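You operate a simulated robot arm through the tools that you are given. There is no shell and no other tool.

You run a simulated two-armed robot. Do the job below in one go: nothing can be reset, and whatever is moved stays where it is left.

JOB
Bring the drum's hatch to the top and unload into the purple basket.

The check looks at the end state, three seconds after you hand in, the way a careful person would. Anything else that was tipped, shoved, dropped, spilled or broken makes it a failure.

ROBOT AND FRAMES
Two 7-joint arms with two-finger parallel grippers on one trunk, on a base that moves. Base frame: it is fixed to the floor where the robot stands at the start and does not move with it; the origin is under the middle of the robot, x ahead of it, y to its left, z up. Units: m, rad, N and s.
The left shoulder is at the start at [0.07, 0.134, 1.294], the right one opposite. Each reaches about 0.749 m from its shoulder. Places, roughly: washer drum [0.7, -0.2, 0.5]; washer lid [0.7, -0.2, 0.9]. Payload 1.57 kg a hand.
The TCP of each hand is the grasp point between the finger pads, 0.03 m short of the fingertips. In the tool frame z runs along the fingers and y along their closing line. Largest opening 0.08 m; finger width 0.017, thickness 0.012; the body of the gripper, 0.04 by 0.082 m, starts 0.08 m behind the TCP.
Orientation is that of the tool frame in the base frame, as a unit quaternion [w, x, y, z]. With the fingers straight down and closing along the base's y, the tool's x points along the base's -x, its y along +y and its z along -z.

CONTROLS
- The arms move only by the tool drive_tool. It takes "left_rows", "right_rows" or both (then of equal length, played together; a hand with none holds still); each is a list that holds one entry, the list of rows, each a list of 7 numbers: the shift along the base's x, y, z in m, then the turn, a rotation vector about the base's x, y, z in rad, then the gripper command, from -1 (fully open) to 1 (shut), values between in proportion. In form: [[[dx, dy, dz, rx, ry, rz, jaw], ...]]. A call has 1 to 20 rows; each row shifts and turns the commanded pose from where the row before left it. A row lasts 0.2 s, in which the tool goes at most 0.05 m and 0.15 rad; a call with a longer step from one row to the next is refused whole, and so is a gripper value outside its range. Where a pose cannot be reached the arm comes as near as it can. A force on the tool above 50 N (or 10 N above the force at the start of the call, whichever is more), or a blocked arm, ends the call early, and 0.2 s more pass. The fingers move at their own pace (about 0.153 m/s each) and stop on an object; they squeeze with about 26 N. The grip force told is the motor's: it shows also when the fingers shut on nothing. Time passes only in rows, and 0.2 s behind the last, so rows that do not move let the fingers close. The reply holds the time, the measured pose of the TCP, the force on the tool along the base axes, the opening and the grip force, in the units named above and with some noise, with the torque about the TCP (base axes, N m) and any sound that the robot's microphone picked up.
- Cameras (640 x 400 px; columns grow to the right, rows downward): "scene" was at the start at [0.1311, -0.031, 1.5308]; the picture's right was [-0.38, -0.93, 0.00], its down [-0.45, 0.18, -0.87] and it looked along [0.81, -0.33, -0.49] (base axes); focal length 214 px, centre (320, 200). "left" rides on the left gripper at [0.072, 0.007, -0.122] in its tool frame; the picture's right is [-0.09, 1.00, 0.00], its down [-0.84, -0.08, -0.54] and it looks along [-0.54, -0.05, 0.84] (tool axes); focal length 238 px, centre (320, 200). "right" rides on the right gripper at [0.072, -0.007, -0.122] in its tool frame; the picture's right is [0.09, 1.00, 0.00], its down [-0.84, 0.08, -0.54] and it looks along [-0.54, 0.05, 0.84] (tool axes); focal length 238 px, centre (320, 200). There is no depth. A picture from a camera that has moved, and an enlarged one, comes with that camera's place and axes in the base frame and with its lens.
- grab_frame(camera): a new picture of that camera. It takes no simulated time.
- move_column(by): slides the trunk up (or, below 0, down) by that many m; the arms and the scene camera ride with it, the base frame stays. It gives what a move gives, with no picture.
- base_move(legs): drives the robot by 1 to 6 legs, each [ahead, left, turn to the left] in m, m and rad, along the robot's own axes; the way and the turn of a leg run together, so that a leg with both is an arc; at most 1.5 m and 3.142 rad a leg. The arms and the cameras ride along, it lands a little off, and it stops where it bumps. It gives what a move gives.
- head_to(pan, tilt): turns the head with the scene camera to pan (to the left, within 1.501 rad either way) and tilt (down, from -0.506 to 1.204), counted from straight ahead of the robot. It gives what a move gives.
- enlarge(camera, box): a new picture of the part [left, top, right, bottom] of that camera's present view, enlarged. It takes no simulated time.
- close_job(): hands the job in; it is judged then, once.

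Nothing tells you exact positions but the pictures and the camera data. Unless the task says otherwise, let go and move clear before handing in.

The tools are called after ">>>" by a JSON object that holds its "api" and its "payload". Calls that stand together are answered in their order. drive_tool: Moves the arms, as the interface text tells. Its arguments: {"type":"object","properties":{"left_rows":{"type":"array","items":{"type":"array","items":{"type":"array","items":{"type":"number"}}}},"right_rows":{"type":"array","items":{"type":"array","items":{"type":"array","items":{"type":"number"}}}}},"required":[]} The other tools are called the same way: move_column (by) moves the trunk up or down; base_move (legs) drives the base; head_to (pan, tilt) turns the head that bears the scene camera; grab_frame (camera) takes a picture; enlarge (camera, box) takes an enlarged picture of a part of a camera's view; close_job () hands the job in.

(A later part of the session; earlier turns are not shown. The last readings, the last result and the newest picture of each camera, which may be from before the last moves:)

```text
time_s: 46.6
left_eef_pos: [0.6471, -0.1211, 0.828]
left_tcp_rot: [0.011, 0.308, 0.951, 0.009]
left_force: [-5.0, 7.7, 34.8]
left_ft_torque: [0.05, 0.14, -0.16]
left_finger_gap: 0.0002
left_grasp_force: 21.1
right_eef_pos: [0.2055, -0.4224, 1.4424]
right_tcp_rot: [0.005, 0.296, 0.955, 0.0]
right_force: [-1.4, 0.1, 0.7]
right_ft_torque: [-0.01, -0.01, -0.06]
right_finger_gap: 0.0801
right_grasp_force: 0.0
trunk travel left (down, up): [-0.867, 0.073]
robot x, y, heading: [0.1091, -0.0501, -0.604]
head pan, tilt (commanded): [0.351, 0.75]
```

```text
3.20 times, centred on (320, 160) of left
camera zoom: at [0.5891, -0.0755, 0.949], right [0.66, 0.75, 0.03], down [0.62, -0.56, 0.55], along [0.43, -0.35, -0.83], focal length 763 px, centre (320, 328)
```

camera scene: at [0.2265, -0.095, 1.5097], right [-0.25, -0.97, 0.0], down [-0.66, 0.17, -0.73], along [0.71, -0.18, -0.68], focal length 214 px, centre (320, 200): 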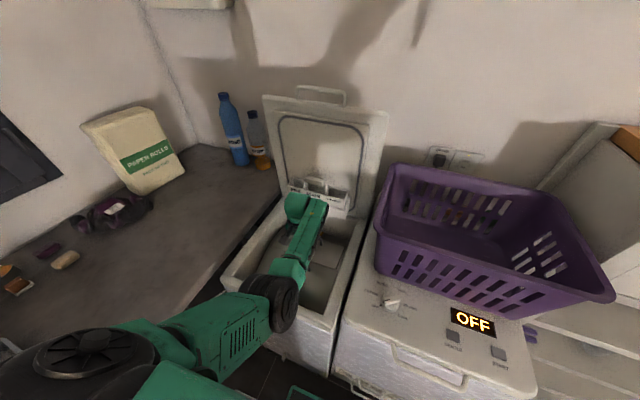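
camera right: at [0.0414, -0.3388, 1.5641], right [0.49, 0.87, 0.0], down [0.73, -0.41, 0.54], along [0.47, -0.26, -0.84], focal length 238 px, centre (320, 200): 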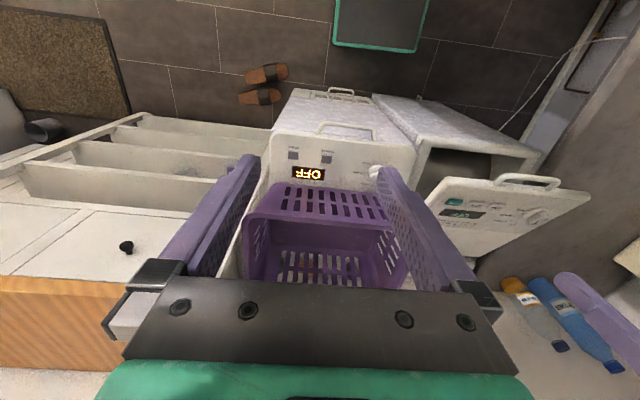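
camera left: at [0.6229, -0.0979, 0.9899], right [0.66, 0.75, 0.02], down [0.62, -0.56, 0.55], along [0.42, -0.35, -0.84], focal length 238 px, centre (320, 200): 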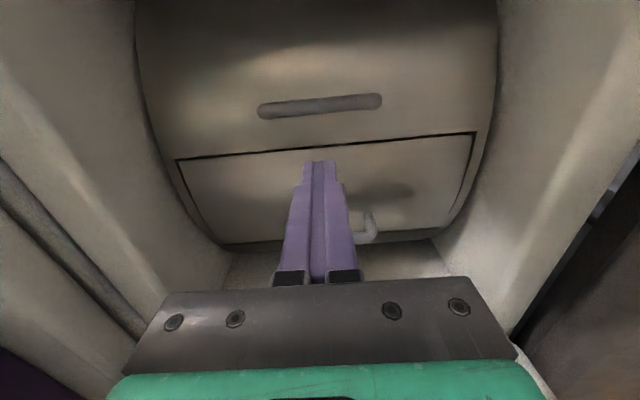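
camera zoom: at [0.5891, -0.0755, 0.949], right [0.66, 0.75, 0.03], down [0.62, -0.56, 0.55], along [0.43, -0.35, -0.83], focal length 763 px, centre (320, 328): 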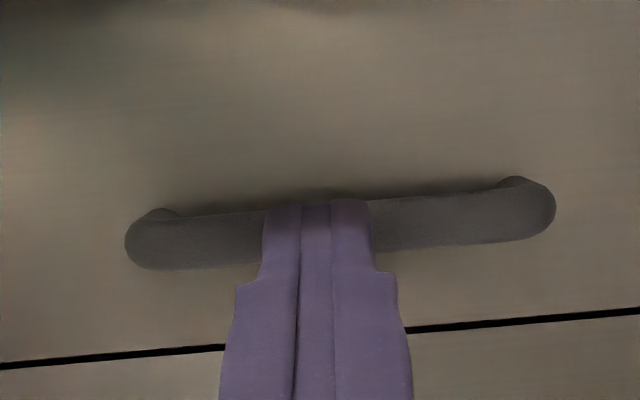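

The tip came down on top of a raised grab bar that stands off the drum. I'll lift off, step behind the bar and go lower.

>>> {"api": "drive_tool", "payload": {"left_rows": [[[0, 0, 0.02, 0, 0, 0, 1], [0.0115, -0.008, 0.005, 0, 0, 0, 1], [0.0107, -0.0074, 0, 0, 0, 0, 1], [0, 0, -0.015, 0, 0, 0, 1], [0, 0, -0.012, 0, 0, 0, 1], [0, 0, 0, 0, 0, 0, 1]]]}}

>>> {"api": "enlarge", "payload": {"camera": "left", "box": [120, 60, 520, 300]}}

```text
time_s: 48.0
left_eef_pos: [0.6724, -0.1372, 0.819]
left_tcp_rot: [0.006, 0.308, 0.951, 0.009]
left_force: [0.0, -0.4, 0.4]
left_ft_torque: [-0.04, 0.01, 0.0]
left_finger_gap: 0.0001
left_grasp_force: 21.9
right_eef_pos: [0.2127, -0.4264, 1.4417]
right_tcp_rot: [0.002, 0.297, 0.955, 0.001]
right_force: [-0.1, -0.6, -0.9]
right_ft_torque: [0.01, -0.02, 0.0]
right_finger_gap: 0.0797
right_grasp_force: 0.0
trunk travel left (down, up): [-0.867, 0.073]
robot x, y, heading: [0.1073, -0.0485, -0.601]
head pan, tilt (commanded): [0.351, 0.75]
```

```text
1.60 times, centred on (320, 180) of left
camera zoom: at [0.6151, -0.0925, 0.9421], right [0.66, 0.75, 0.02], down [0.62, -0.56, 0.55], along [0.42, -0.35, -0.84], focal length 381 px, centre (320, 232)
```

zoom: 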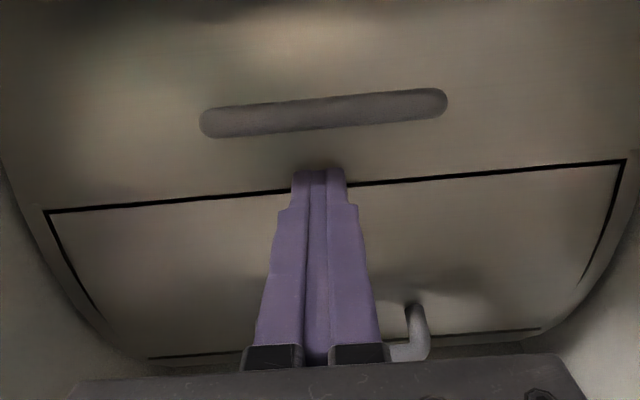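

>>> {"api": "drive_tool", "payload": {"left_rows": [[[0, 0, -0.006, 0, 0, 0, 1], [0, 0, -0.004, 0, 0, 0, 1], [0, 0, 0, 0, 0, 0, 1]]]}}

>>> {"api": "drive_tool", "payload": {"left_rows": [[[-0.0066, 0.0045, 0, 0, 0, 0, 1], [-0.0066, 0.0045, -0.001, 0, 0, 0, 1], [-0.0066, 0.0045, -0.002, 0, 0, 0, 1], [0, 0, 0, 0, 0, 0, 1]]]}}

>>> {"api": "enlarge", "payload": {"camera": "left", "box": [120, 60, 520, 300]}}

```text
time_s: 48.8
left_eef_pos: [0.6725, -0.1364, 0.8097]
left_tcp_rot: [0.007, 0.308, 0.951, 0.009]
left_force: [0.9, 0.2, 0.9]
left_ft_torque: [0.01, 0.02, 0.01]
left_finger_gap: 0.0
left_grasp_force: 21.1
right_eef_pos: [0.214, -0.4251, 1.4412]
right_tcp_rot: [0.001, 0.297, 0.955, 0.0]
right_force: [-1.5, 0.2, -0.6]
right_ft_torque: [-0.02, 0.02, -0.02]
right_finger_gap: 0.0801
right_grasp_force: 0.0
trunk travel left (down, up): [-0.867, 0.073]
robot x, y, heading: [0.108, -0.0481, -0.597]
head pan, tilt (commanded): [0.351, 0.75]
```

```text
time_s: 49.8
left_eef_pos: [0.6525, -0.1238, 0.8059]
left_tcp_rot: [0.006, 0.308, 0.951, 0.009]
left_force: [0.3, 0.0, -0.7]
left_ft_torque: [0.03, 0.0, -0.02]
left_finger_gap: 0.0001
left_grasp_force: 21.1
right_eef_pos: [0.2127, -0.4247, 1.4413]
right_tcp_rot: [0.001, 0.297, 0.955, 0.0]
right_force: [0.2, -0.1, -0.3]
right_ft_torque: [-0.01, 0.01, 0.0]
right_finger_gap: 0.0801
right_grasp_force: 0.1
trunk travel left (down, up): [-0.867, 0.073]
robot x, y, heading: [0.1061, -0.0501, -0.599]
head pan, tilt (commanded): [0.351, 0.75]
```

```text
1.60 times, centred on (320, 180) of left
camera zoom: at [0.5954, -0.0789, 0.9292], right [0.66, 0.75, 0.02], down [0.62, -0.56, 0.55], along [0.42, -0.35, -0.84], focal length 381 px, centre (320, 232)
```

zoom: 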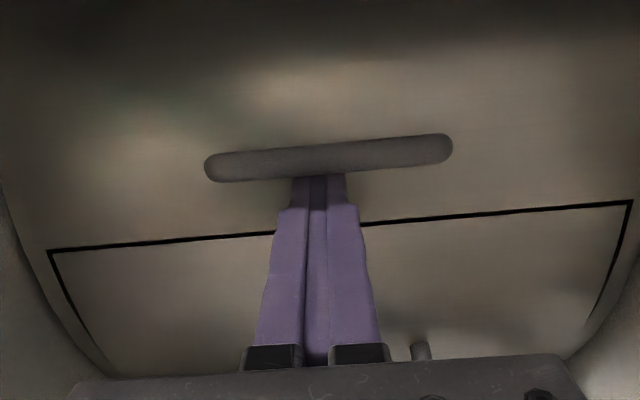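

The bar is moving with hardly any force, so the drum turns freely. I'll push about 2 cm more and then check the hatch's tilt.

>>> {"api": "drive_tool", "payload": {"left_rows": [[[-0.0082, 0.0057, -0.003, 0, 0, 0, 1], [-0.0082, 0.0057, -0.003, 0, 0, 0, 1], [0, 0, 0, 0, 0, 0, 1]]]}}

>>> {"api": "drive_tool", "payload": {"left_rows": [[[0.0082, -0.0057, 0.005, 0, 0, 0, 1], [0, 0, 0.03, 0, 0, 0, 1], [0, 0, 0.04, 0, 0, 0, 1], [0, 0, 0.04, 0, 0, 0, 1]]]}}

>>> {"api": "grab_frame", "payload": {"camera": "left"}}

>>> {"api": "enlarge", "payload": {"camera": "left", "box": [120, 0, 520, 240]}}

```text
time_s: 50.6
left_eef_pos: [0.6372, -0.1137, 0.8003]
left_tcp_rot: [0.007, 0.308, 0.951, 0.009]
left_force: [-0.1, -0.5, -0.1]
left_ft_torque: [0.01, -0.01, 0.02]
left_finger_gap: 0.0001
left_grasp_force: 20.7
right_eef_pos: [0.2122, -0.426, 1.4421]
right_tcp_rot: [0.001, 0.298, 0.955, 0.002]
right_force: [-0.7, 0.5, 0.2]
right_ft_torque: [-0.02, -0.02, 0.04]
right_finger_gap: 0.0797
right_grasp_force: 0.1
trunk travel left (down, up): [-0.867, 0.073]
robot x, y, heading: [0.1074, -0.0535, -0.604]
head pan, tilt (commanded): [0.351, 0.75]
```

```text
time_s: 51.6
left_eef_pos: [0.6441, -0.1186, 0.9157]
left_tcp_rot: [0.006, 0.309, 0.951, 0.009]
left_force: [1.1, 0.1, -0.6]
left_ft_torque: [-0.03, -0.01, -0.01]
left_finger_gap: 0.0
left_grasp_force: 21.6
right_eef_pos: [0.2118, -0.4262, 1.4411]
right_tcp_rot: [0.002, 0.297, 0.955, 0.0]
right_force: [-0.3, 1.1, 0.4]
right_ft_torque: [-0.01, 0.02, 0.02]
right_finger_gap: 0.08
right_grasp_force: 0.2
trunk travel left (down, up): [-0.867, 0.073]
robot x, y, heading: [0.1066, -0.0492, -0.599]
head pan, tilt (commanded): [0.351, 0.75]
```

```text
taken
camera left: at [0.5871, -0.0739, 1.0386], right [0.66, 0.75, 0.02], down [0.62, -0.56, 0.55], along [0.42, -0.35, -0.84], focal length 238 px, centre (320, 200)
```

left: 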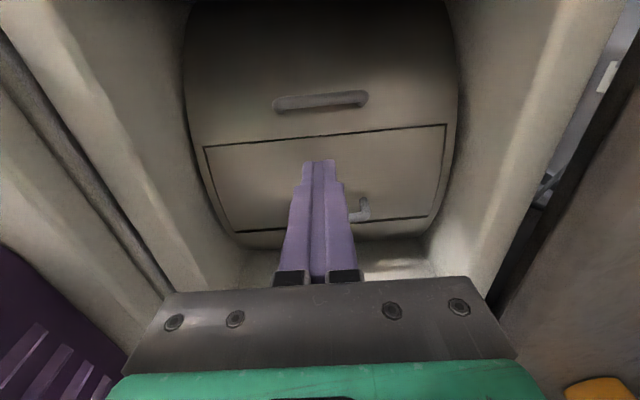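

```text
1.60 times, centred on (320, 120) of left
camera zoom: at [0.5871, -0.0739, 1.0386], right [0.66, 0.75, 0.02], down [0.62, -0.56, 0.55], along [0.42, -0.35, -0.84], focal length 381 px, centre (320, 328)
```

zoom: 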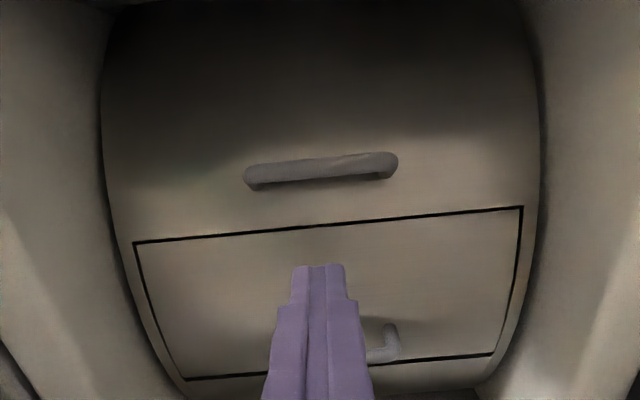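

The hatch now measures level, centred over the drum axis at about f 0.667, and it stays put. Next I'll draw the hand back to see the U-handle and the orange latch.

>>> {"api": "drive_tool", "payload": {"left_rows": [[[-0.0329, 0.0227, 0.02, 0, 0, 0, 1], [-0.0329, 0.0227, 0.02, 0, 0, 0, 1], [-0.0165, 0.0114, 0, 0, 0, 0, 1], [0, 0, 0, 0, 0, 0, 1]]]}}

>>> {"api": "grab_frame", "payload": {"camera": "left"}}

>>> {"api": "enlarge", "payload": {"camera": "left", "box": [220, 80, 420, 200]}}

```text
time_s: 52.8
left_eef_pos: [0.5855, -0.0332, 0.9637]
left_tcp_rot: [0.022, 0.298, 0.953, 0.051]
left_force: [0.3, -0.9, -0.4]
left_ft_torque: [-0.05, -0.04, 0.01]
left_finger_gap: 0.0
left_grasp_force: 21.6
right_eef_pos: [0.2126, -0.4253, 1.4417]
right_tcp_rot: [0.001, 0.298, 0.955, 0.001]
right_force: [-0.2, -0.1, 1.6]
right_ft_torque: [-0.03, 0.01, 0.0]
right_finger_gap: 0.0798
right_grasp_force: 0.2
trunk travel left (down, up): [-0.867, 0.073]
robot x, y, heading: [0.1096, -0.048, -0.605]
head pan, tilt (commanded): [0.351, 0.75]
stopped in row 4 (left hand): the arm was blocked; the commanded pose is now the measured one
```

```text
taken
camera left: at [0.5189, 0.0025, 1.0862], right [0.64, 0.76, 0.11], down [0.6, -0.58, 0.54], along [0.48, -0.28, -0.83], focal length 238 px, centre (320, 200)
```

left: 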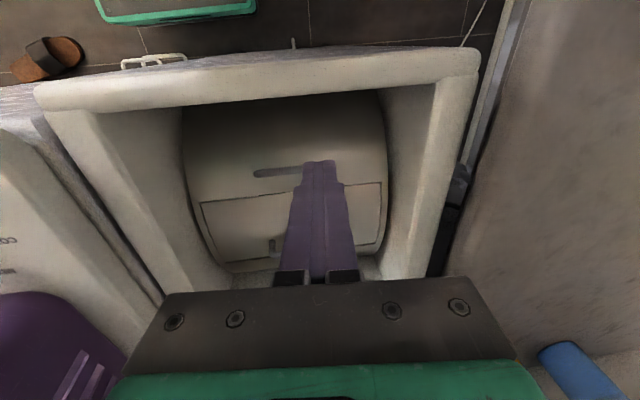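

```text
3.20 times, centred on (320, 140) of left
camera zoom: at [0.5189, 0.0025, 1.0862], right [0.64, 0.76, 0.11], down [0.6, -0.58, 0.54], along [0.48, -0.28, -0.83], focal length 763 px, centre (320, 392)
```

zoom: 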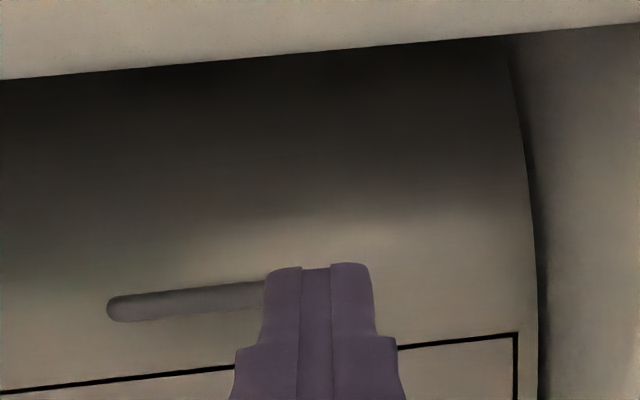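

The left arm was blocked by something, probably at its elbow. I'll look at the arm before moving again.

>>> {"api": "grab_frame", "payload": {"camera": "scene"}}

>>> {"api": "grab_frame", "payload": {"camera": "right"}}

>>> {"api": "head_to", "payload": {"pan": 0.6, "tilt": 1.15}}

>>> {"api": "grab_frame", "payload": {"camera": "scene"}}

```text
taken
camera scene: at [0.226, -0.0957, 1.5097], right [-0.25, -0.97, 0.0], down [-0.66, 0.17, -0.73], along [0.71, -0.18, -0.68], focal length 214 px, centre (320, 200)
```

scene: 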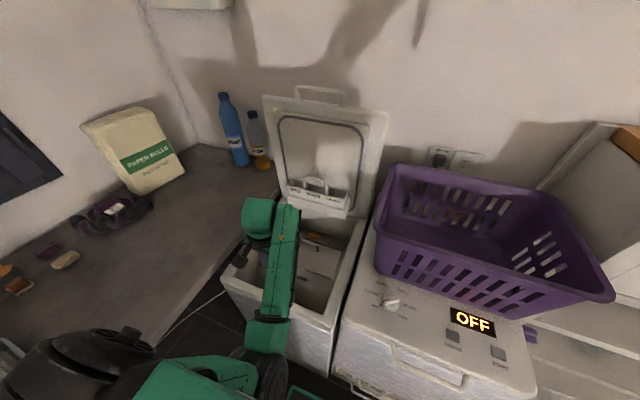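

```text
taken
camera right: at [0.1487, -0.389, 1.5642], right [0.49, 0.87, 0.0], down [0.73, -0.41, 0.54], along [0.48, -0.26, -0.84], focal length 238 px, centre (320, 200)
```

right: 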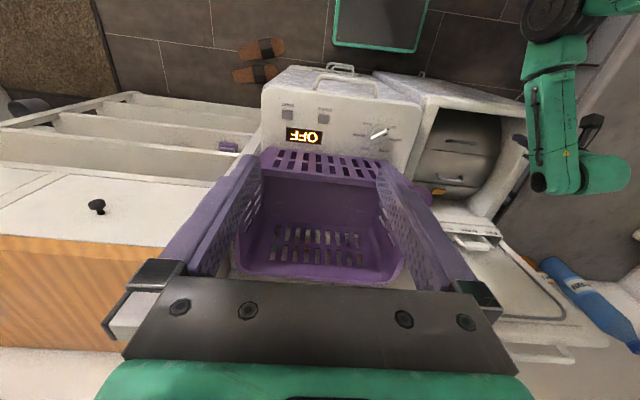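

```text
time_s: 53.7
left_eef_pos: [0.5855, -0.033, 0.9634]
left_tcp_rot: [0.023, 0.297, 0.953, 0.051]
left_force: [-0.4, -0.4, -0.2]
left_ft_torque: [-0.03, -0.01, -0.02]
left_finger_gap: 0.0001
left_grasp_force: 21.5
right_eef_pos: [0.2132, -0.4252, 1.4409]
right_tcp_rot: [0.0, 0.298, 0.955, 0.001]
right_force: [0.6, 0.5, -0.6]
right_ft_torque: [0.0, -0.01, 0.01]
right_finger_gap: 0.08
right_grasp_force: 0.0
trunk travel left (down, up): [-0.867, 0.073]
robot x, y, heading: [0.1055, -0.0476, -0.602]
head pan, tilt (commanded): [0.6, 1.15]
```

```text
taken
camera scene: at [0.2062, -0.0751, 1.4808], right [0.0, -1.0, 0.0], down [-0.91, 0.0, -0.41], along [0.41, 0.0, -0.91], focal length 214 px, centre (320, 200)
```

scene: 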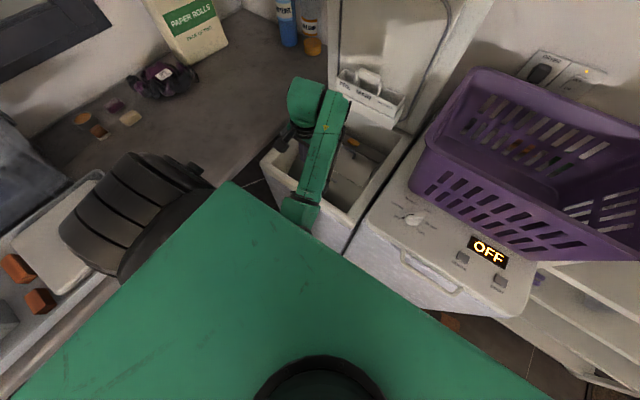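

The elbow has swung inward and met the robot's own trunk; the blocked move re-synced the command. I'll back the base off so the arm works more stretched out.

>>> {"api": "base_move", "payload": {"legs": [[-0.13, 0, 0]]}}

>>> {"api": "drive_tool", "payload": {"left_rows": [[[0.0247, -0.017, 0.025, -0.05, -0.072, 0, 1], [0.0247, -0.017, 0.025, -0.05, -0.072, 0, 1], [0.0247, -0.017, 0.025, -0.05, -0.072, 0, 1], [0.0247, -0.017, 0.025, -0.05, -0.072, 0, 1], [0.0247, -0.017, 0.025, -0.05, -0.072, 0, 1]]]}}

>>> {"api": "head_to", "payload": {"pan": 0.25, "tilt": 0.8}}

>>> {"api": "grab_frame", "payload": {"camera": "scene"}}

>>> {"api": "grab_frame", "payload": {"camera": "left"}}

```text
time_s: 55.0
left_eef_pos: [0.4786, 0.0389, 0.9625]
left_tcp_rot: [0.023, 0.299, 0.953, 0.051]
left_force: [0.3, -0.3, 0.0]
left_ft_torque: [0.04, 0.05, 0.0]
left_finger_gap: 0.0
left_grasp_force: 21.1
right_eef_pos: [0.1091, -0.3546, 1.4407]
right_tcp_rot: [-0.001, 0.297, 0.955, 0.001]
right_force: [0.7, -0.1, -0.3]
right_ft_torque: [0.0, 0.02, 0.01]
right_finger_gap: 0.0799
right_grasp_force: 0.0
trunk travel left (down, up): [-0.867, 0.073]
robot x, y, heading: [-0.0013, 0.0202, -0.601]
head pan, tilt (commanded): [0.6, 1.15]
```

```text
time_s: 56.2
left_eef_pos: [0.6017, -0.046, 1.0887]
left_tcp_rot: [0.229, 0.279, 0.932, -0.016]
left_force: [0.5, -1.1, 0.4]
left_ft_torque: [0.02, 0.06, 0.04]
left_finger_gap: 0.0001
left_grasp_force: 21.3
right_eef_pos: [0.1068, -0.3528, 1.4398]
right_tcp_rot: [0.0, 0.297, 0.955, 0.001]
right_force: [0.0, -0.8, 0.6]
right_ft_torque: [0.0, 0.0, 0.0]
right_finger_gap: 0.0801
right_grasp_force: 0.1
trunk travel left (down, up): [-0.867, 0.073]
robot x, y, heading: [0.0008, 0.0234, -0.603]
head pan, tilt (commanded): [0.6, 1.15]
```

```text
time_s: 57.0
left_eef_pos: [0.5999, -0.0443, 1.0887]
left_tcp_rot: [0.229, 0.28, 0.932, -0.016]
left_force: [-0.4, 0.5, -0.1]
left_ft_torque: [-0.03, 0.01, 0.01]
left_finger_gap: 0.0
left_grasp_force: 20.9
right_eef_pos: [0.1045, -0.3519, 1.4403]
right_tcp_rot: [0.001, 0.298, 0.955, 0.0]
right_force: [0.3, 0.7, 0.1]
right_ft_torque: [0.03, -0.02, -0.01]
right_finger_gap: 0.0803
right_grasp_force: 0.1
trunk travel left (down, up): [-0.867, 0.073]
robot x, y, heading: [0.0015, 0.0253, -0.604]
head pan, tilt (commanded): [0.25, 0.799]
```

```text
taken
camera scene: at [0.115, -0.0292, 1.5056], right [-0.35, -0.94, 0.0], down [-0.67, 0.25, -0.7], along [0.65, -0.24, -0.72], focal length 214 px, centre (320, 200)
```

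scene: 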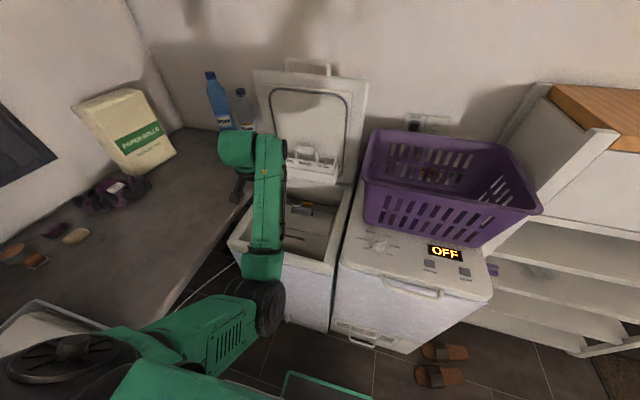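

```text
taken
camera left: at [0.4988, 0.0164, 1.1684], right [0.59, 0.79, 0.14], down [0.35, -0.41, 0.84], along [0.72, -0.45, -0.52], focal length 238 px, centre (320, 200)
```

left: 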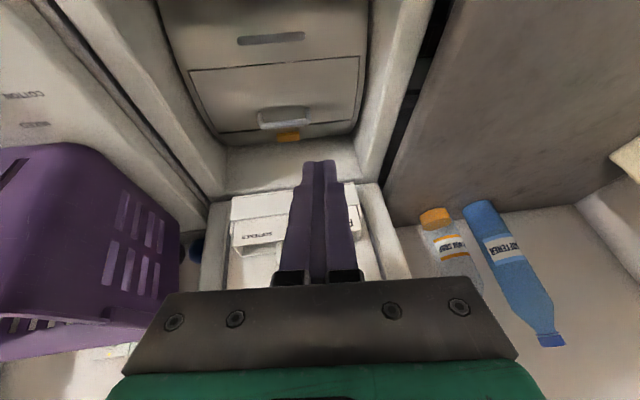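

I can see the latch again, behind the hatch's rear edge. I'll zoom in on it.

>>> {"api": "enlarge", "payload": {"camera": "left", "box": [180, 20, 380, 160]}}

>>> {"api": "enlarge", "payload": {"camera": "left", "box": [245, 95, 325, 150]}}

>>> {"api": "enlarge", "payload": {"camera": "scene", "box": [270, 180, 350, 260]}}

```text
2.86 times, centred on (280, 90) of left
camera zoom: at [0.4988, 0.0164, 1.1684], right [0.59, 0.79, 0.14], down [0.35, -0.41, 0.84], along [0.72, -0.45, -0.52], focal length 681 px, centre (434, 514)
```

zoom: 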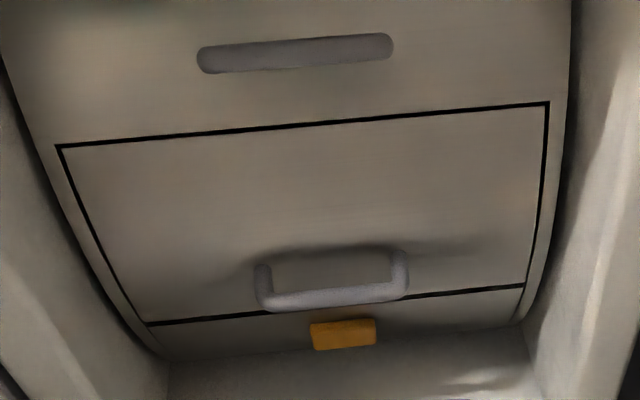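

```text
7.27 times, centred on (285, 122) of left
camera zoom: at [0.4988, 0.0164, 1.1684], right [0.59, 0.79, 0.14], down [0.35, -0.41, 0.84], along [0.72, -0.45, -0.52], focal length 1734 px, centre (574, 764)
```

zoom: 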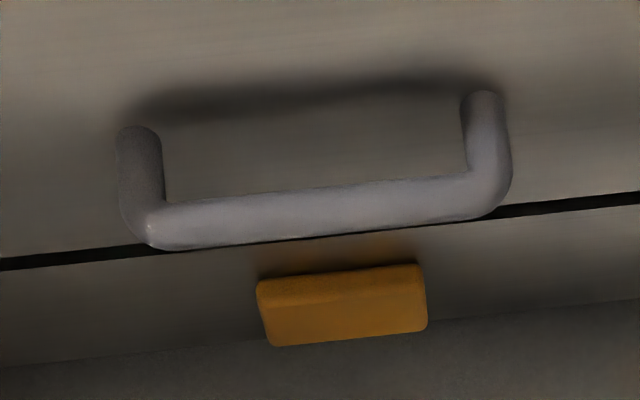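

```text
5.00 times, centred on (310, 220) of scene
camera zoom: at [0.115, -0.0292, 1.5056], right [-0.35, -0.94, 0.0], down [-0.67, 0.25, -0.7], along [0.65, -0.24, -0.72], focal length 1072 px, centre (370, 100)
```

zoom: 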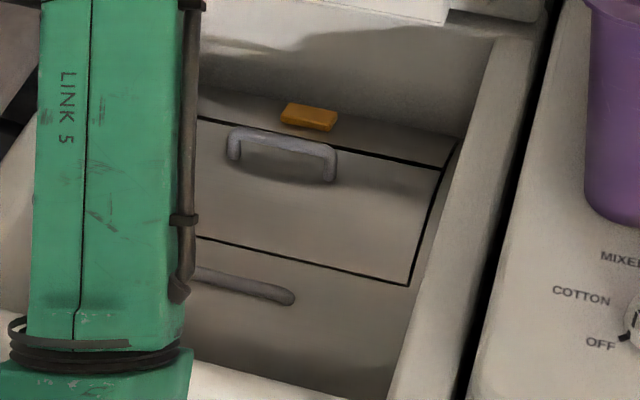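

The hatch's rear edge is near f 0.73, its handle bar near f 0.70 at z 0.815, and the latch sits at f 0.745–0.76. I'll lower the trunk a little to give the arm a flatter reach into the opening.

>>> {"api": "move_column", "payload": {"by": -0.12}}

>>> {"api": "drive_tool", "payload": {"left_rows": [[[0.02, -0.0138, 0.03, 0, 0, 0.12, -0.25], [0.02, -0.0138, 0.03, 0, 0, 0.12, -0.25]]]}}

>>> {"api": "grab_frame", "payload": {"camera": "scene"}}

```text
time_s: 58.5
left_eef_pos: [0.6015, -0.0466, 0.9687]
left_tcp_rot: [0.229, 0.279, 0.932, -0.016]
left_force: [-0.4, 0.5, 0.8]
left_ft_torque: [0.0, 0.03, 0.02]
left_finger_gap: 0.0
left_grasp_force: 21.2
right_eef_pos: [0.1043, -0.3523, 1.3209]
right_tcp_rot: [0.002, 0.298, 0.955, 0.0]
right_force: [0.1, 0.4, 0.2]
right_ft_torque: [0.0, 0.02, -0.04]
right_finger_gap: 0.0802
right_grasp_force: 0.0
trunk travel left (down, up): [-0.747, 0.192]
robot x, y, heading: [0.0009, 0.0224, -0.609]
head pan, tilt (commanded): [0.25, 0.799]
```

```text
time_s: 59.1
left_eef_pos: [0.642, -0.0726, 1.0302]
left_tcp_rot: [0.23, 0.165, 0.959, 0.012]
left_force: [-0.7, -0.5, 0.5]
left_ft_torque: [0.0, -0.01, -0.02]
left_finger_gap: 0.0503
left_grasp_force: 0.1
right_eef_pos: [0.1057, -0.3533, 1.3211]
right_tcp_rot: [0.001, 0.298, 0.955, 0.001]
right_force: [1.1, -0.1, -0.6]
right_ft_torque: [0.0, 0.01, 0.01]
right_finger_gap: 0.0798
right_grasp_force: 0.0
trunk travel left (down, up): [-0.747, 0.192]
robot x, y, heading: [0.0038, 0.0282, -0.604]
head pan, tilt (commanded): [0.25, 0.799]
```

```text
taken
camera scene: at [0.1157, -0.0304, 1.3855], right [-0.35, -0.94, 0.0], down [-0.67, 0.25, -0.7], along [0.65, -0.24, -0.72], focal length 214 px, centre (320, 200)
```

scene: 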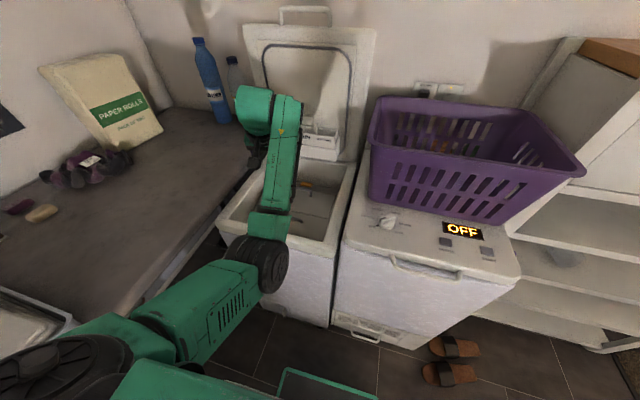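

The hand follows well. I'll turn it so the fingers point straight down and close front-to-back, to grip the hatch handle bar.

>>> {"api": "drive_tool", "payload": {"left_rows": [[[0, -0.003, 0, -0.0255, 0.0429, 0.1286, -0.25], [0, -0.003, 0, -0.0255, 0.0429, 0.1286, -0.25], [0, -0.003, 0, -0.0255, 0.0429, 0.1286, -0.25], [0, -0.003, 0, -0.0255, 0.0429, 0.1286, -0.25], [0, -0.003, 0, -0.0255, 0.0429, 0.1286, -0.25], [0, -0.003, 0, -0.0255, 0.0429, 0.1286, -0.25], [0, -0.003, 0, -0.0255, 0.0429, 0.1286, -0.25], [0, -0.003, 0, -0.0255, 0.0429, 0.1286, -0.25], [0, -0.003, 0, -0.0255, 0.0429, 0.1286, -0.25], [0, -0.003, 0, -0.0255, 0.0429, 0.1286, -0.25]]]}}

>>> {"api": "grab_frame", "payload": {"camera": "scene"}}

>>> {"api": "grab_frame", "payload": {"camera": "left"}}

```text
time_s: 61.3
left_eef_pos: [0.6411, -0.1017, 1.0275]
left_tcp_rot: [0.0, -0.466, 0.885, 0.0]
left_force: [0.2, -0.5, 0.1]
left_ft_torque: [-0.02, -0.03, 0.01]
left_finger_gap: 0.0499
left_grasp_force: 0.0
right_eef_pos: [0.1046, -0.3519, 1.3208]
right_tcp_rot: [0.002, 0.296, 0.955, 0.001]
right_force: [0.0, -0.9, 0.6]
right_ft_torque: [0.02, -0.04, 0.02]
right_finger_gap: 0.0797
right_grasp_force: 0.1
trunk travel left (down, up): [-0.747, 0.192]
robot x, y, heading: [-0.0003, 0.0209, -0.601]
head pan, tilt (commanded): [0.25, 0.799]
```

```text
taken
camera scene: at [0.1154, -0.0292, 1.3856], right [-0.35, -0.94, 0.0], down [-0.67, 0.25, -0.7], along [0.65, -0.24, -0.72], focal length 214 px, centre (320, 200)
```

scene: 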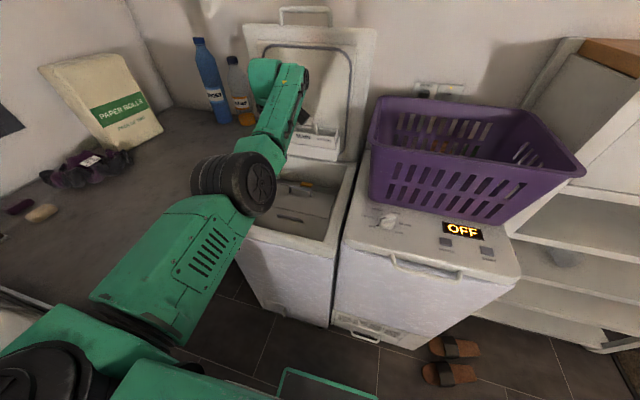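

```text
taken
camera left: at [0.5939, -0.1587, 1.1517], right [-0.77, 0.64, 0.0], down [0.54, 0.65, 0.54], along [0.34, 0.42, -0.84], focal length 238 px, centre (320, 200)
```

left: 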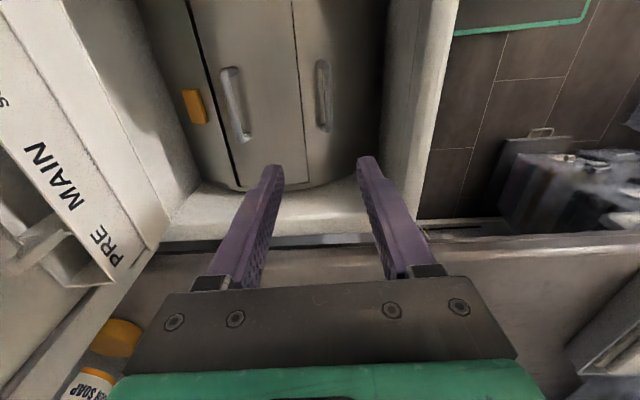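

The hand now straddles the bar's direction, and the elbow has moved up and out as well. The handle bar measures f 0.693, z 0.82, s 0.265. I'll drive forward 10 cm so the hand sits right above it.

>>> {"api": "base_move", "payload": {"legs": [[0.1, 0, 0]]}}

>>> {"api": "grab_frame", "payload": {"camera": "left"}}

>>> {"api": "grab_frame", "payload": {"camera": "scene"}}

```text
time_s: 62.5
left_eef_pos: [0.7206, -0.1583, 1.0308]
left_tcp_rot: [0.001, -0.465, 0.885, -0.001]
left_force: [-0.1, 0.5, 0.8]
left_ft_torque: [0.01, 0.0, -0.03]
left_finger_gap: 0.05
left_grasp_force: 0.1
right_eef_pos: [0.1849, -0.4067, 1.321]
right_tcp_rot: [0.002, 0.298, 0.955, 0.0]
right_force: [-1.0, -0.3, -0.1]
right_ft_torque: [0.06, 0.01, 0.0]
right_finger_gap: 0.0801
right_grasp_force: 0.0
trunk travel left (down, up): [-0.747, 0.192]
robot x, y, heading: [0.0773, -0.0314, -0.601]
head pan, tilt (commanded): [0.25, 0.799]
```

```text
taken
camera left: at [0.6734, -0.2139, 1.1533], right [-0.77, 0.64, 0.0], down [0.54, 0.65, 0.54], along [0.35, 0.42, -0.84], focal length 238 px, centre (320, 200)
```

left: 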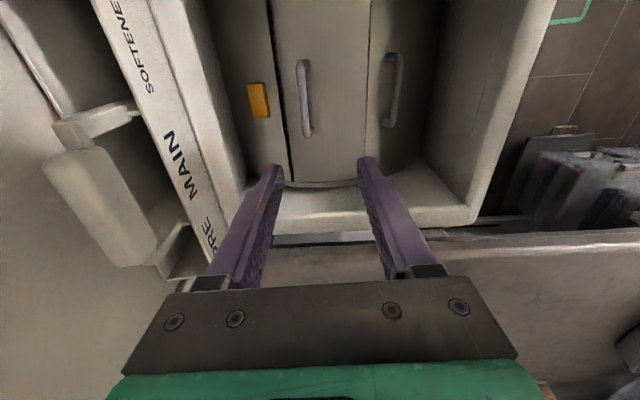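

```text
taken
camera scene: at [0.1947, -0.0843, 1.3859], right [-0.35, -0.94, 0.0], down [-0.67, 0.25, -0.7], along [0.66, -0.24, -0.72], focal length 214 px, centre (320, 200)
```

scene: 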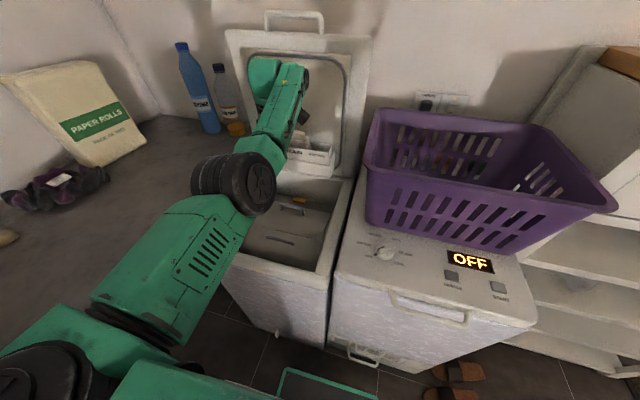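

>>> {"api": "enlarge", "payload": {"camera": "left", "box": [240, 40, 400, 160]}}

```text
3.33 times, centred on (320, 100) of left
camera zoom: at [0.6734, -0.2139, 1.1533], right [-0.77, 0.64, 0.0], down [0.54, 0.65, 0.54], along [0.35, 0.42, -0.84], focal length 794 px, centre (320, 533)
```

zoom: 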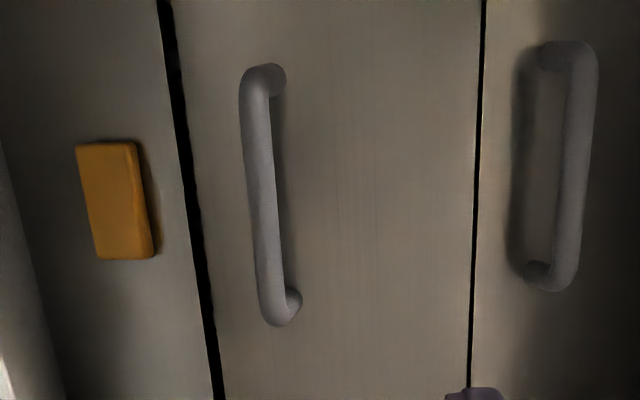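

The handle bar runs s 0.223–0.310 at f 0.703. The wide gap at the hatch's rear edge shows that side opens, with the hinge at the front. I'll descend with the fingers open around the bar.

>>> {"api": "drive_tool", "payload": {"left_rows": [[[0.0045, -0.011, -0.03, 0, 0, 0, -0.25], [0.0046, -0.0111, -0.03, 0, 0, 0, -0.25], [0, 0, -0.04, 0, 0, 0, -0.25], [0, 0, -0.04, 0, 0, 0, -0.25], [0, 0, -0.03, 0, 0, 0, -0.25], [0, 0, 0, 0, 0, 0, -0.25]]]}}

>>> {"api": "grab_frame", "payload": {"camera": "left"}}

>>> {"api": "grab_frame", "payload": {"camera": "scene"}}

```text
time_s: 63.9
left_eef_pos: [0.7269, -0.1702, 0.887]
left_tcp_rot: [0.0, -0.466, 0.885, 0.0]
left_force: [0.7, 0.1, -0.7]
left_ft_torque: [-0.02, -0.02, 0.01]
left_finger_gap: 0.0499
left_grasp_force: 0.0
left hand out of reach, approached as far as the arm can: row 2
right_eef_pos: [0.1865, -0.4094, 1.3212]
right_tcp_rot: [0.001, 0.298, 0.955, 0.002]
right_force: [0.4, -0.3, 0.6]
right_ft_torque: [-0.04, -0.05, 0.01]
right_finger_gap: 0.0798
right_grasp_force: 0.1
trunk travel left (down, up): [-0.747, 0.192]
robot x, y, heading: [0.0803, -0.0323, -0.607]
head pan, tilt (commanded): [0.25, 0.799]
```

```text
taken
camera left: at [0.6792, -0.2252, 1.0106], right [-0.77, 0.64, 0.0], down [0.54, 0.65, 0.54], along [0.35, 0.42, -0.84], focal length 238 px, centre (320, 200)
```

left: 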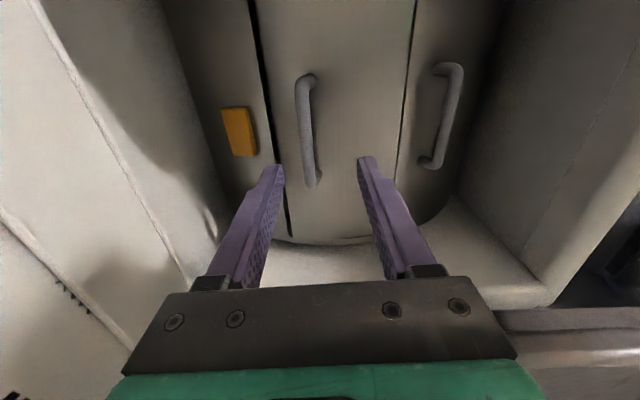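

```text
taken
camera scene: at [0.1968, -0.0861, 1.3856], right [-0.35, -0.94, 0.0], down [-0.67, 0.25, -0.7], along [0.65, -0.24, -0.72], focal length 214 px, centre (320, 200)
```

scene: 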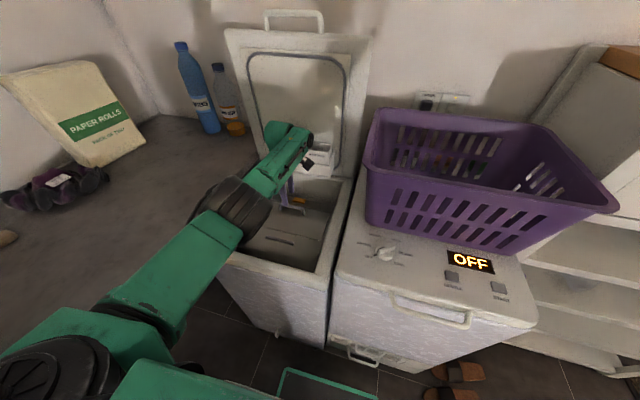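

The arm is at its reach limit here, so I'll pull the hand back 4.5 cm, drive the base in by the same amount, and then finish the descent.

>>> {"api": "drive_tool", "payload": {"left_rows": [[[-0.0185, 0.0128, 0.005, 0, 0, 0, -0.25], [-0.0185, 0.0128, 0.005, 0, 0, 0, -0.25], [0, 0, 0, 0, 0, 0, -0.25]]]}}

>>> {"api": "base_move", "payload": {"legs": [[0.05, 0, 0]]}}

>>> {"api": "grab_frame", "payload": {"camera": "left"}}

```text
time_s: 64.7
left_eef_pos: [0.6904, -0.143, 0.8991]
left_tcp_rot: [0.0, -0.467, 0.884, 0.001]
left_force: [-0.2, 0.0, 0.4]
left_ft_torque: [-0.01, 0.0, -0.01]
left_finger_gap: 0.0498
left_grasp_force: 0.1
left hand out of reach, approached as far as the arm can: row 1
right_eef_pos: [0.1868, -0.4099, 1.3205]
right_tcp_rot: [0.001, 0.298, 0.955, 0.0]
right_force: [0.8, -0.9, -0.5]
right_ft_torque: [0.03, 0.05, -0.04]
right_finger_gap: 0.0802
right_grasp_force: 0.1
trunk travel left (down, up): [-0.747, 0.192]
robot x, y, heading: [0.0819, -0.0335, -0.602]
head pan, tilt (commanded): [0.25, 0.799]
```

```text
time_s: 65.6
left_eef_pos: [0.727, -0.1696, 0.9022]
left_tcp_rot: [0.002, -0.466, 0.885, -0.002]
left_force: [-0.6, 0.2, -0.3]
left_ft_torque: [-0.03, -0.01, 0.0]
left_finger_gap: 0.0502
left_grasp_force: 0.1
right_eef_pos: [0.2221, -0.4332, 1.3231]
right_tcp_rot: [0.005, 0.298, 0.955, -0.001]
right_force: [-0.2, 0.8, 0.0]
right_ft_torque: [-0.04, -0.03, -0.03]
right_finger_gap: 0.0801
right_grasp_force: 0.0
trunk travel left (down, up): [-0.747, 0.192]
robot x, y, heading: [0.1248, -0.0625, -0.605]
head pan, tilt (commanded): [0.25, 0.799]
```

```text
taken
camera left: at [0.6801, -0.2257, 1.0243], right [-0.77, 0.64, 0.0], down [0.54, 0.65, 0.54], along [0.35, 0.41, -0.84], focal length 238 px, centre (320, 200)
```

left: 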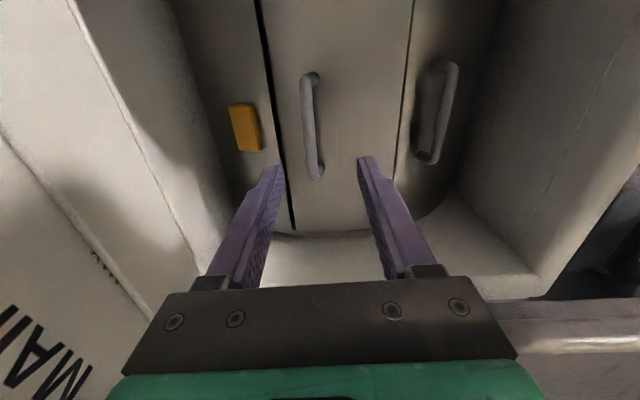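

>>> {"api": "drive_tool", "payload": {"left_rows": [[[0, -0.005, -0.024, 0, 0, 0, -0.25], [0, -0.0047, -0.024, 0, 0, 0, -0.25], [0, 0, -0.016, 0, 0, 0, -0.25], [0, 0, 0, 0, 0, 0, -0.25]]]}}

>>> {"api": "grab_frame", "payload": {"camera": "left"}}

```text
time_s: 66.6
left_eef_pos: [0.7316, -0.1815, 0.8348]
left_tcp_rot: [0.0, -0.465, 0.885, 0.0]
left_force: [0.4, -1.1, 0.1]
left_ft_torque: [0.0, 0.0, 0.02]
left_finger_gap: 0.0502
left_grasp_force: 0.0
right_eef_pos: [0.227, -0.4371, 1.3219]
right_tcp_rot: [0.002, 0.297, 0.955, 0.0]
right_force: [-0.2, -0.6, -0.6]
right_ft_torque: [0.0, -0.04, 0.01]
right_finger_gap: 0.0801
right_grasp_force: 0.1
trunk travel left (down, up): [-0.747, 0.192]
robot x, y, heading: [0.1282, -0.0581, -0.606]
head pan, tilt (commanded): [0.25, 0.799]
```

```text
taken
camera left: at [0.6831, -0.2378, 0.9579], right [-0.77, 0.64, 0.0], down [0.54, 0.65, 0.54], along [0.35, 0.42, -0.84], focal length 238 px, centre (320, 200)
```

left: 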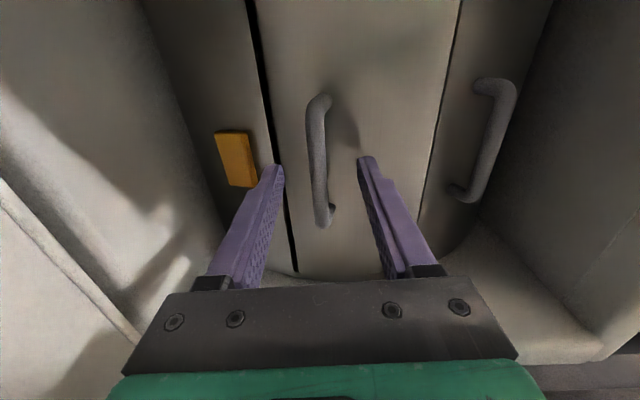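

The bar is centred between the fingers. I'll lower slightly and close on it.

>>> {"api": "drive_tool", "payload": {"left_rows": [[[0, 0, -0.008, 0, 0, 0, -0.25], [0, 0, 0, 0, 0, 0, 0.4], [0, 0, 0, 0, 0, 0, 1], [0, 0, 0, 0, 0, 0, 1], [0, 0, 0, 0, 0, 0, 1]]]}}

>>> {"api": "grab_frame", "payload": {"camera": "left"}}

```text
time_s: 67.8
left_eef_pos: [0.7322, -0.1817, 0.8274]
left_tcp_rot: [0.0, -0.466, 0.885, 0.001]
left_force: [-0.5, 1.5, -1.8]
left_ft_torque: [0.27, -0.17, -0.5]
left_finger_gap: 0.0116
left_grasp_force: 29.1
right_eef_pos: [0.228, -0.4373, 1.3215]
right_tcp_rot: [0.001, 0.297, 0.955, 0.001]
right_force: [0.3, 0.0, 0.1]
right_ft_torque: [0.0, -0.02, -0.03]
right_finger_gap: 0.0799
right_grasp_force: 0.0
trunk travel left (down, up): [-0.747, 0.192]
robot x, y, heading: [0.1214, -0.059, -0.6]
head pan, tilt (commanded): [0.25, 0.799]
```

```text
taken
camera left: at [0.6843, -0.2379, 0.9496], right [-0.77, 0.64, 0.0], down [0.54, 0.65, 0.54], along [0.35, 0.42, -0.84], focal length 238 px, centre (320, 200)
```

left: 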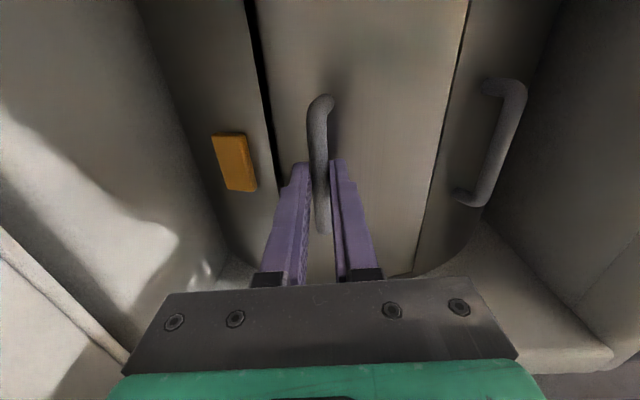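

The fingers hold the bar (gap 12 mm). I'll test with a very small upward pull to see whether the hatch is latched.

>>> {"api": "drive_tool", "payload": {"left_rows": [[[0, 0, 0.004, 0, 0, 0, 1], [0, 0, 0, 0, 0, 0, 1]]]}}

>>> {"api": "enlarge", "payload": {"camera": "left", "box": [180, 60, 500, 280]}}

```text
time_s: 68.4
left_eef_pos: [0.7313, -0.1805, 0.827]
left_tcp_rot: [-0.003, -0.466, 0.885, 0.003]
left_force: [-3.8, 2.0, -17.9]
left_ft_torque: [0.06, 0.1, -0.48]
left_finger_gap: 0.0118
left_grasp_force: 29.3
right_eef_pos: [0.2312, -0.437, 1.3202]
right_tcp_rot: [0.0, 0.298, 0.955, 0.0]
right_force: [0.8, 0.5, 0.7]
right_ft_torque: [0.0, 0.03, 0.02]
right_finger_gap: 0.0799
right_grasp_force: 0.2
trunk travel left (down, up): [-0.747, 0.192]
robot x, y, heading: [0.1253, -0.0598, -0.604]
head pan, tilt (commanded): [0.25, 0.799]
```

```text
1.82 times, centred on (340, 170) of left
camera zoom: at [0.6852, -0.2379, 0.9505], right [-0.77, 0.64, 0.01], down [0.54, 0.64, 0.54], along [0.34, 0.42, -0.84], focal length 433 px, centre (284, 254)
```

zoom: 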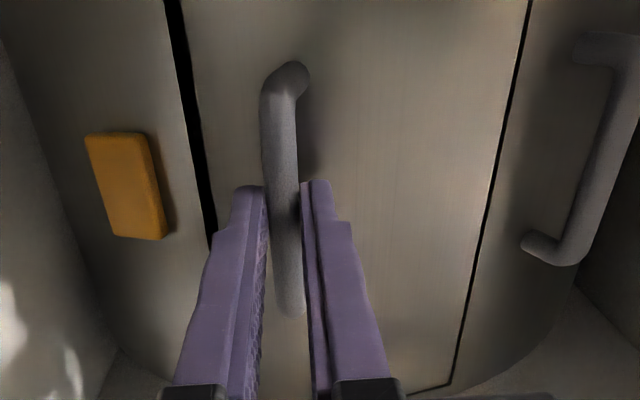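

The hatch is latched: 18 N of pull and no movement. The free-turning drum would roll back if I pressed the latch where it is, so I'll use my grip on the handle to roll the drum about 20° forward, putting the latch at the very top to press it.

>>> {"api": "drive_tool", "payload": {"left_rows": [[[-0.0156, 0.0108, -0.002, -0.04, -0.0576, 0, 1], [-0.0156, 0.0108, 0, -0.04, -0.0576, 0, 1], [-0.0156, 0.0108, -0.001, -0.04, -0.0576, 0, 1], [-0.0156, 0.0108, -0.0025, -0.04, -0.0576, 0, 1], [-0.0156, 0.0108, -0.0035, -0.04, -0.0576, 0, 1], [0, 0, 0, 0, 0, 0, 1]]]}}

>>> {"api": "grab_frame", "payload": {"camera": "left"}}

>>> {"api": "grab_frame", "payload": {"camera": "scene"}}

```text
time_s: 69.8
left_eef_pos: [0.6539, -0.1251, 0.8201]
left_tcp_rot: [0.081, -0.46, 0.871, -0.154]
left_force: [5.7, 8.8, 2.2]
left_ft_torque: [0.52, -0.27, -0.3]
left_finger_gap: 0.0118
left_grasp_force: 29.2
right_eef_pos: [0.2289, -0.4337, 1.323]
right_tcp_rot: [0.002, 0.297, 0.955, 0.0]
right_force: [0.6, 0.6, 0.2]
right_ft_torque: [0.02, 0.02, 0.0]
right_finger_gap: 0.0801
right_grasp_force: 0.1
trunk travel left (down, up): [-0.747, 0.192]
robot x, y, heading: [0.1229, -0.0615, -0.603]
head pan, tilt (commanded): [0.25, 0.799]
```

```text
taken
camera left: at [0.5726, -0.1578, 0.9342], right [-0.72, 0.6, -0.34], down [0.38, 0.76, 0.53], along [0.58, 0.26, -0.77], focal length 238 px, centre (320, 200)
```

left: 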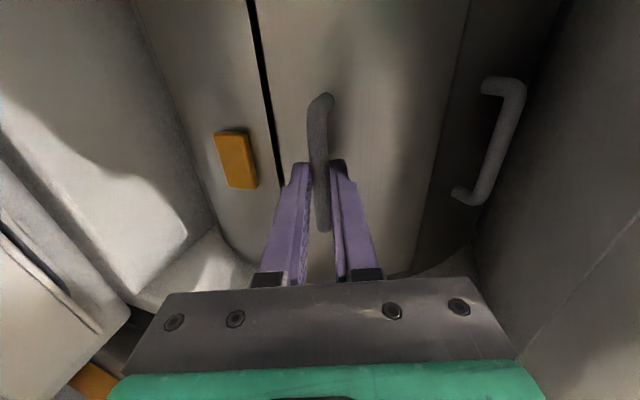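

```text
taken
camera scene: at [0.239, -0.1117, 1.3857], right [-0.35, -0.94, 0.0], down [-0.67, 0.25, -0.7], along [0.65, -0.24, -0.72], focal length 214 px, centre (320, 200)
```

scene: 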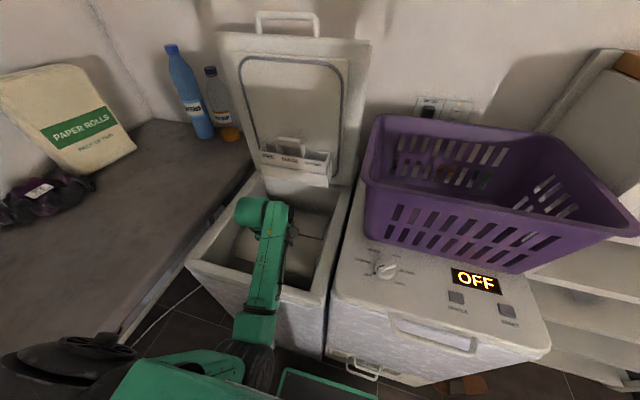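

The drum rolled forward with the handle, and the latch should now be at the top, about f 0.676, z 0.81. I'll let go, back out along the finger axis and look.

>>> {"api": "drive_tool", "payload": {"left_rows": [[[0, 0, 0, 0, 0, 0, -0.25], [0, 0, 0, 0, 0, 0, -0.25], [-0.0084, 0.0058, 0.028, 0, 0, 0, -0.25], [-0.0084, 0.0058, 0.028, 0, 0, 0, -0.25], [0, 0, 0.02, 0, 0, 0, -0.25]]]}}

>>> {"api": "grab_frame", "payload": {"camera": "left"}}

```text
time_s: 71.2
left_eef_pos: [0.6489, -0.0873, 0.8958]
left_tcp_rot: [0.114, -0.461, 0.871, -0.128]
left_force: [0.0, 0.0, 0.0]
left_ft_torque: [-0.01, 0.02, -0.03]
left_finger_gap: 0.0502
left_grasp_force: 0.0
right_eef_pos: [0.227, -0.4373, 1.3216]
right_tcp_rot: [0.002, 0.298, 0.955, 0.0]
right_force: [0.0, -0.4, -0.5]
right_ft_torque: [0.0, -0.01, 0.01]
right_finger_gap: 0.0801
right_grasp_force: 0.1
trunk travel left (down, up): [-0.747, 0.192]
robot x, y, heading: [0.1275, -0.058, -0.603]
head pan, tilt (commanded): [0.25, 0.799]
stopped in row 5 (left hand): the arm was blocked; the commanded pose is now the measured one
```

```text
taken
camera left: at [0.565, -0.1304, 1.0036], right [-0.72, 0.62, -0.32], down [0.35, 0.72, 0.6], along [0.6, 0.32, -0.73], focal length 238 px, centre (320, 200)
```

left: 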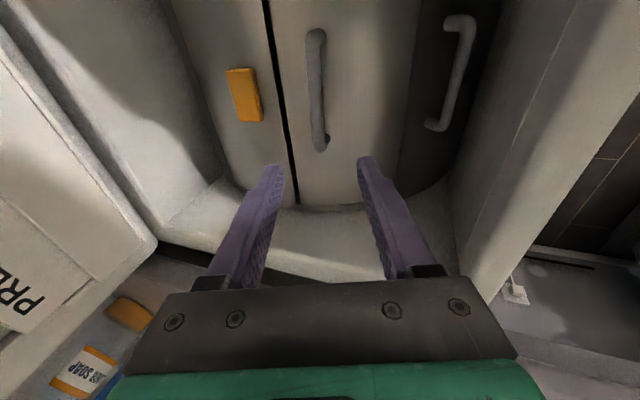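

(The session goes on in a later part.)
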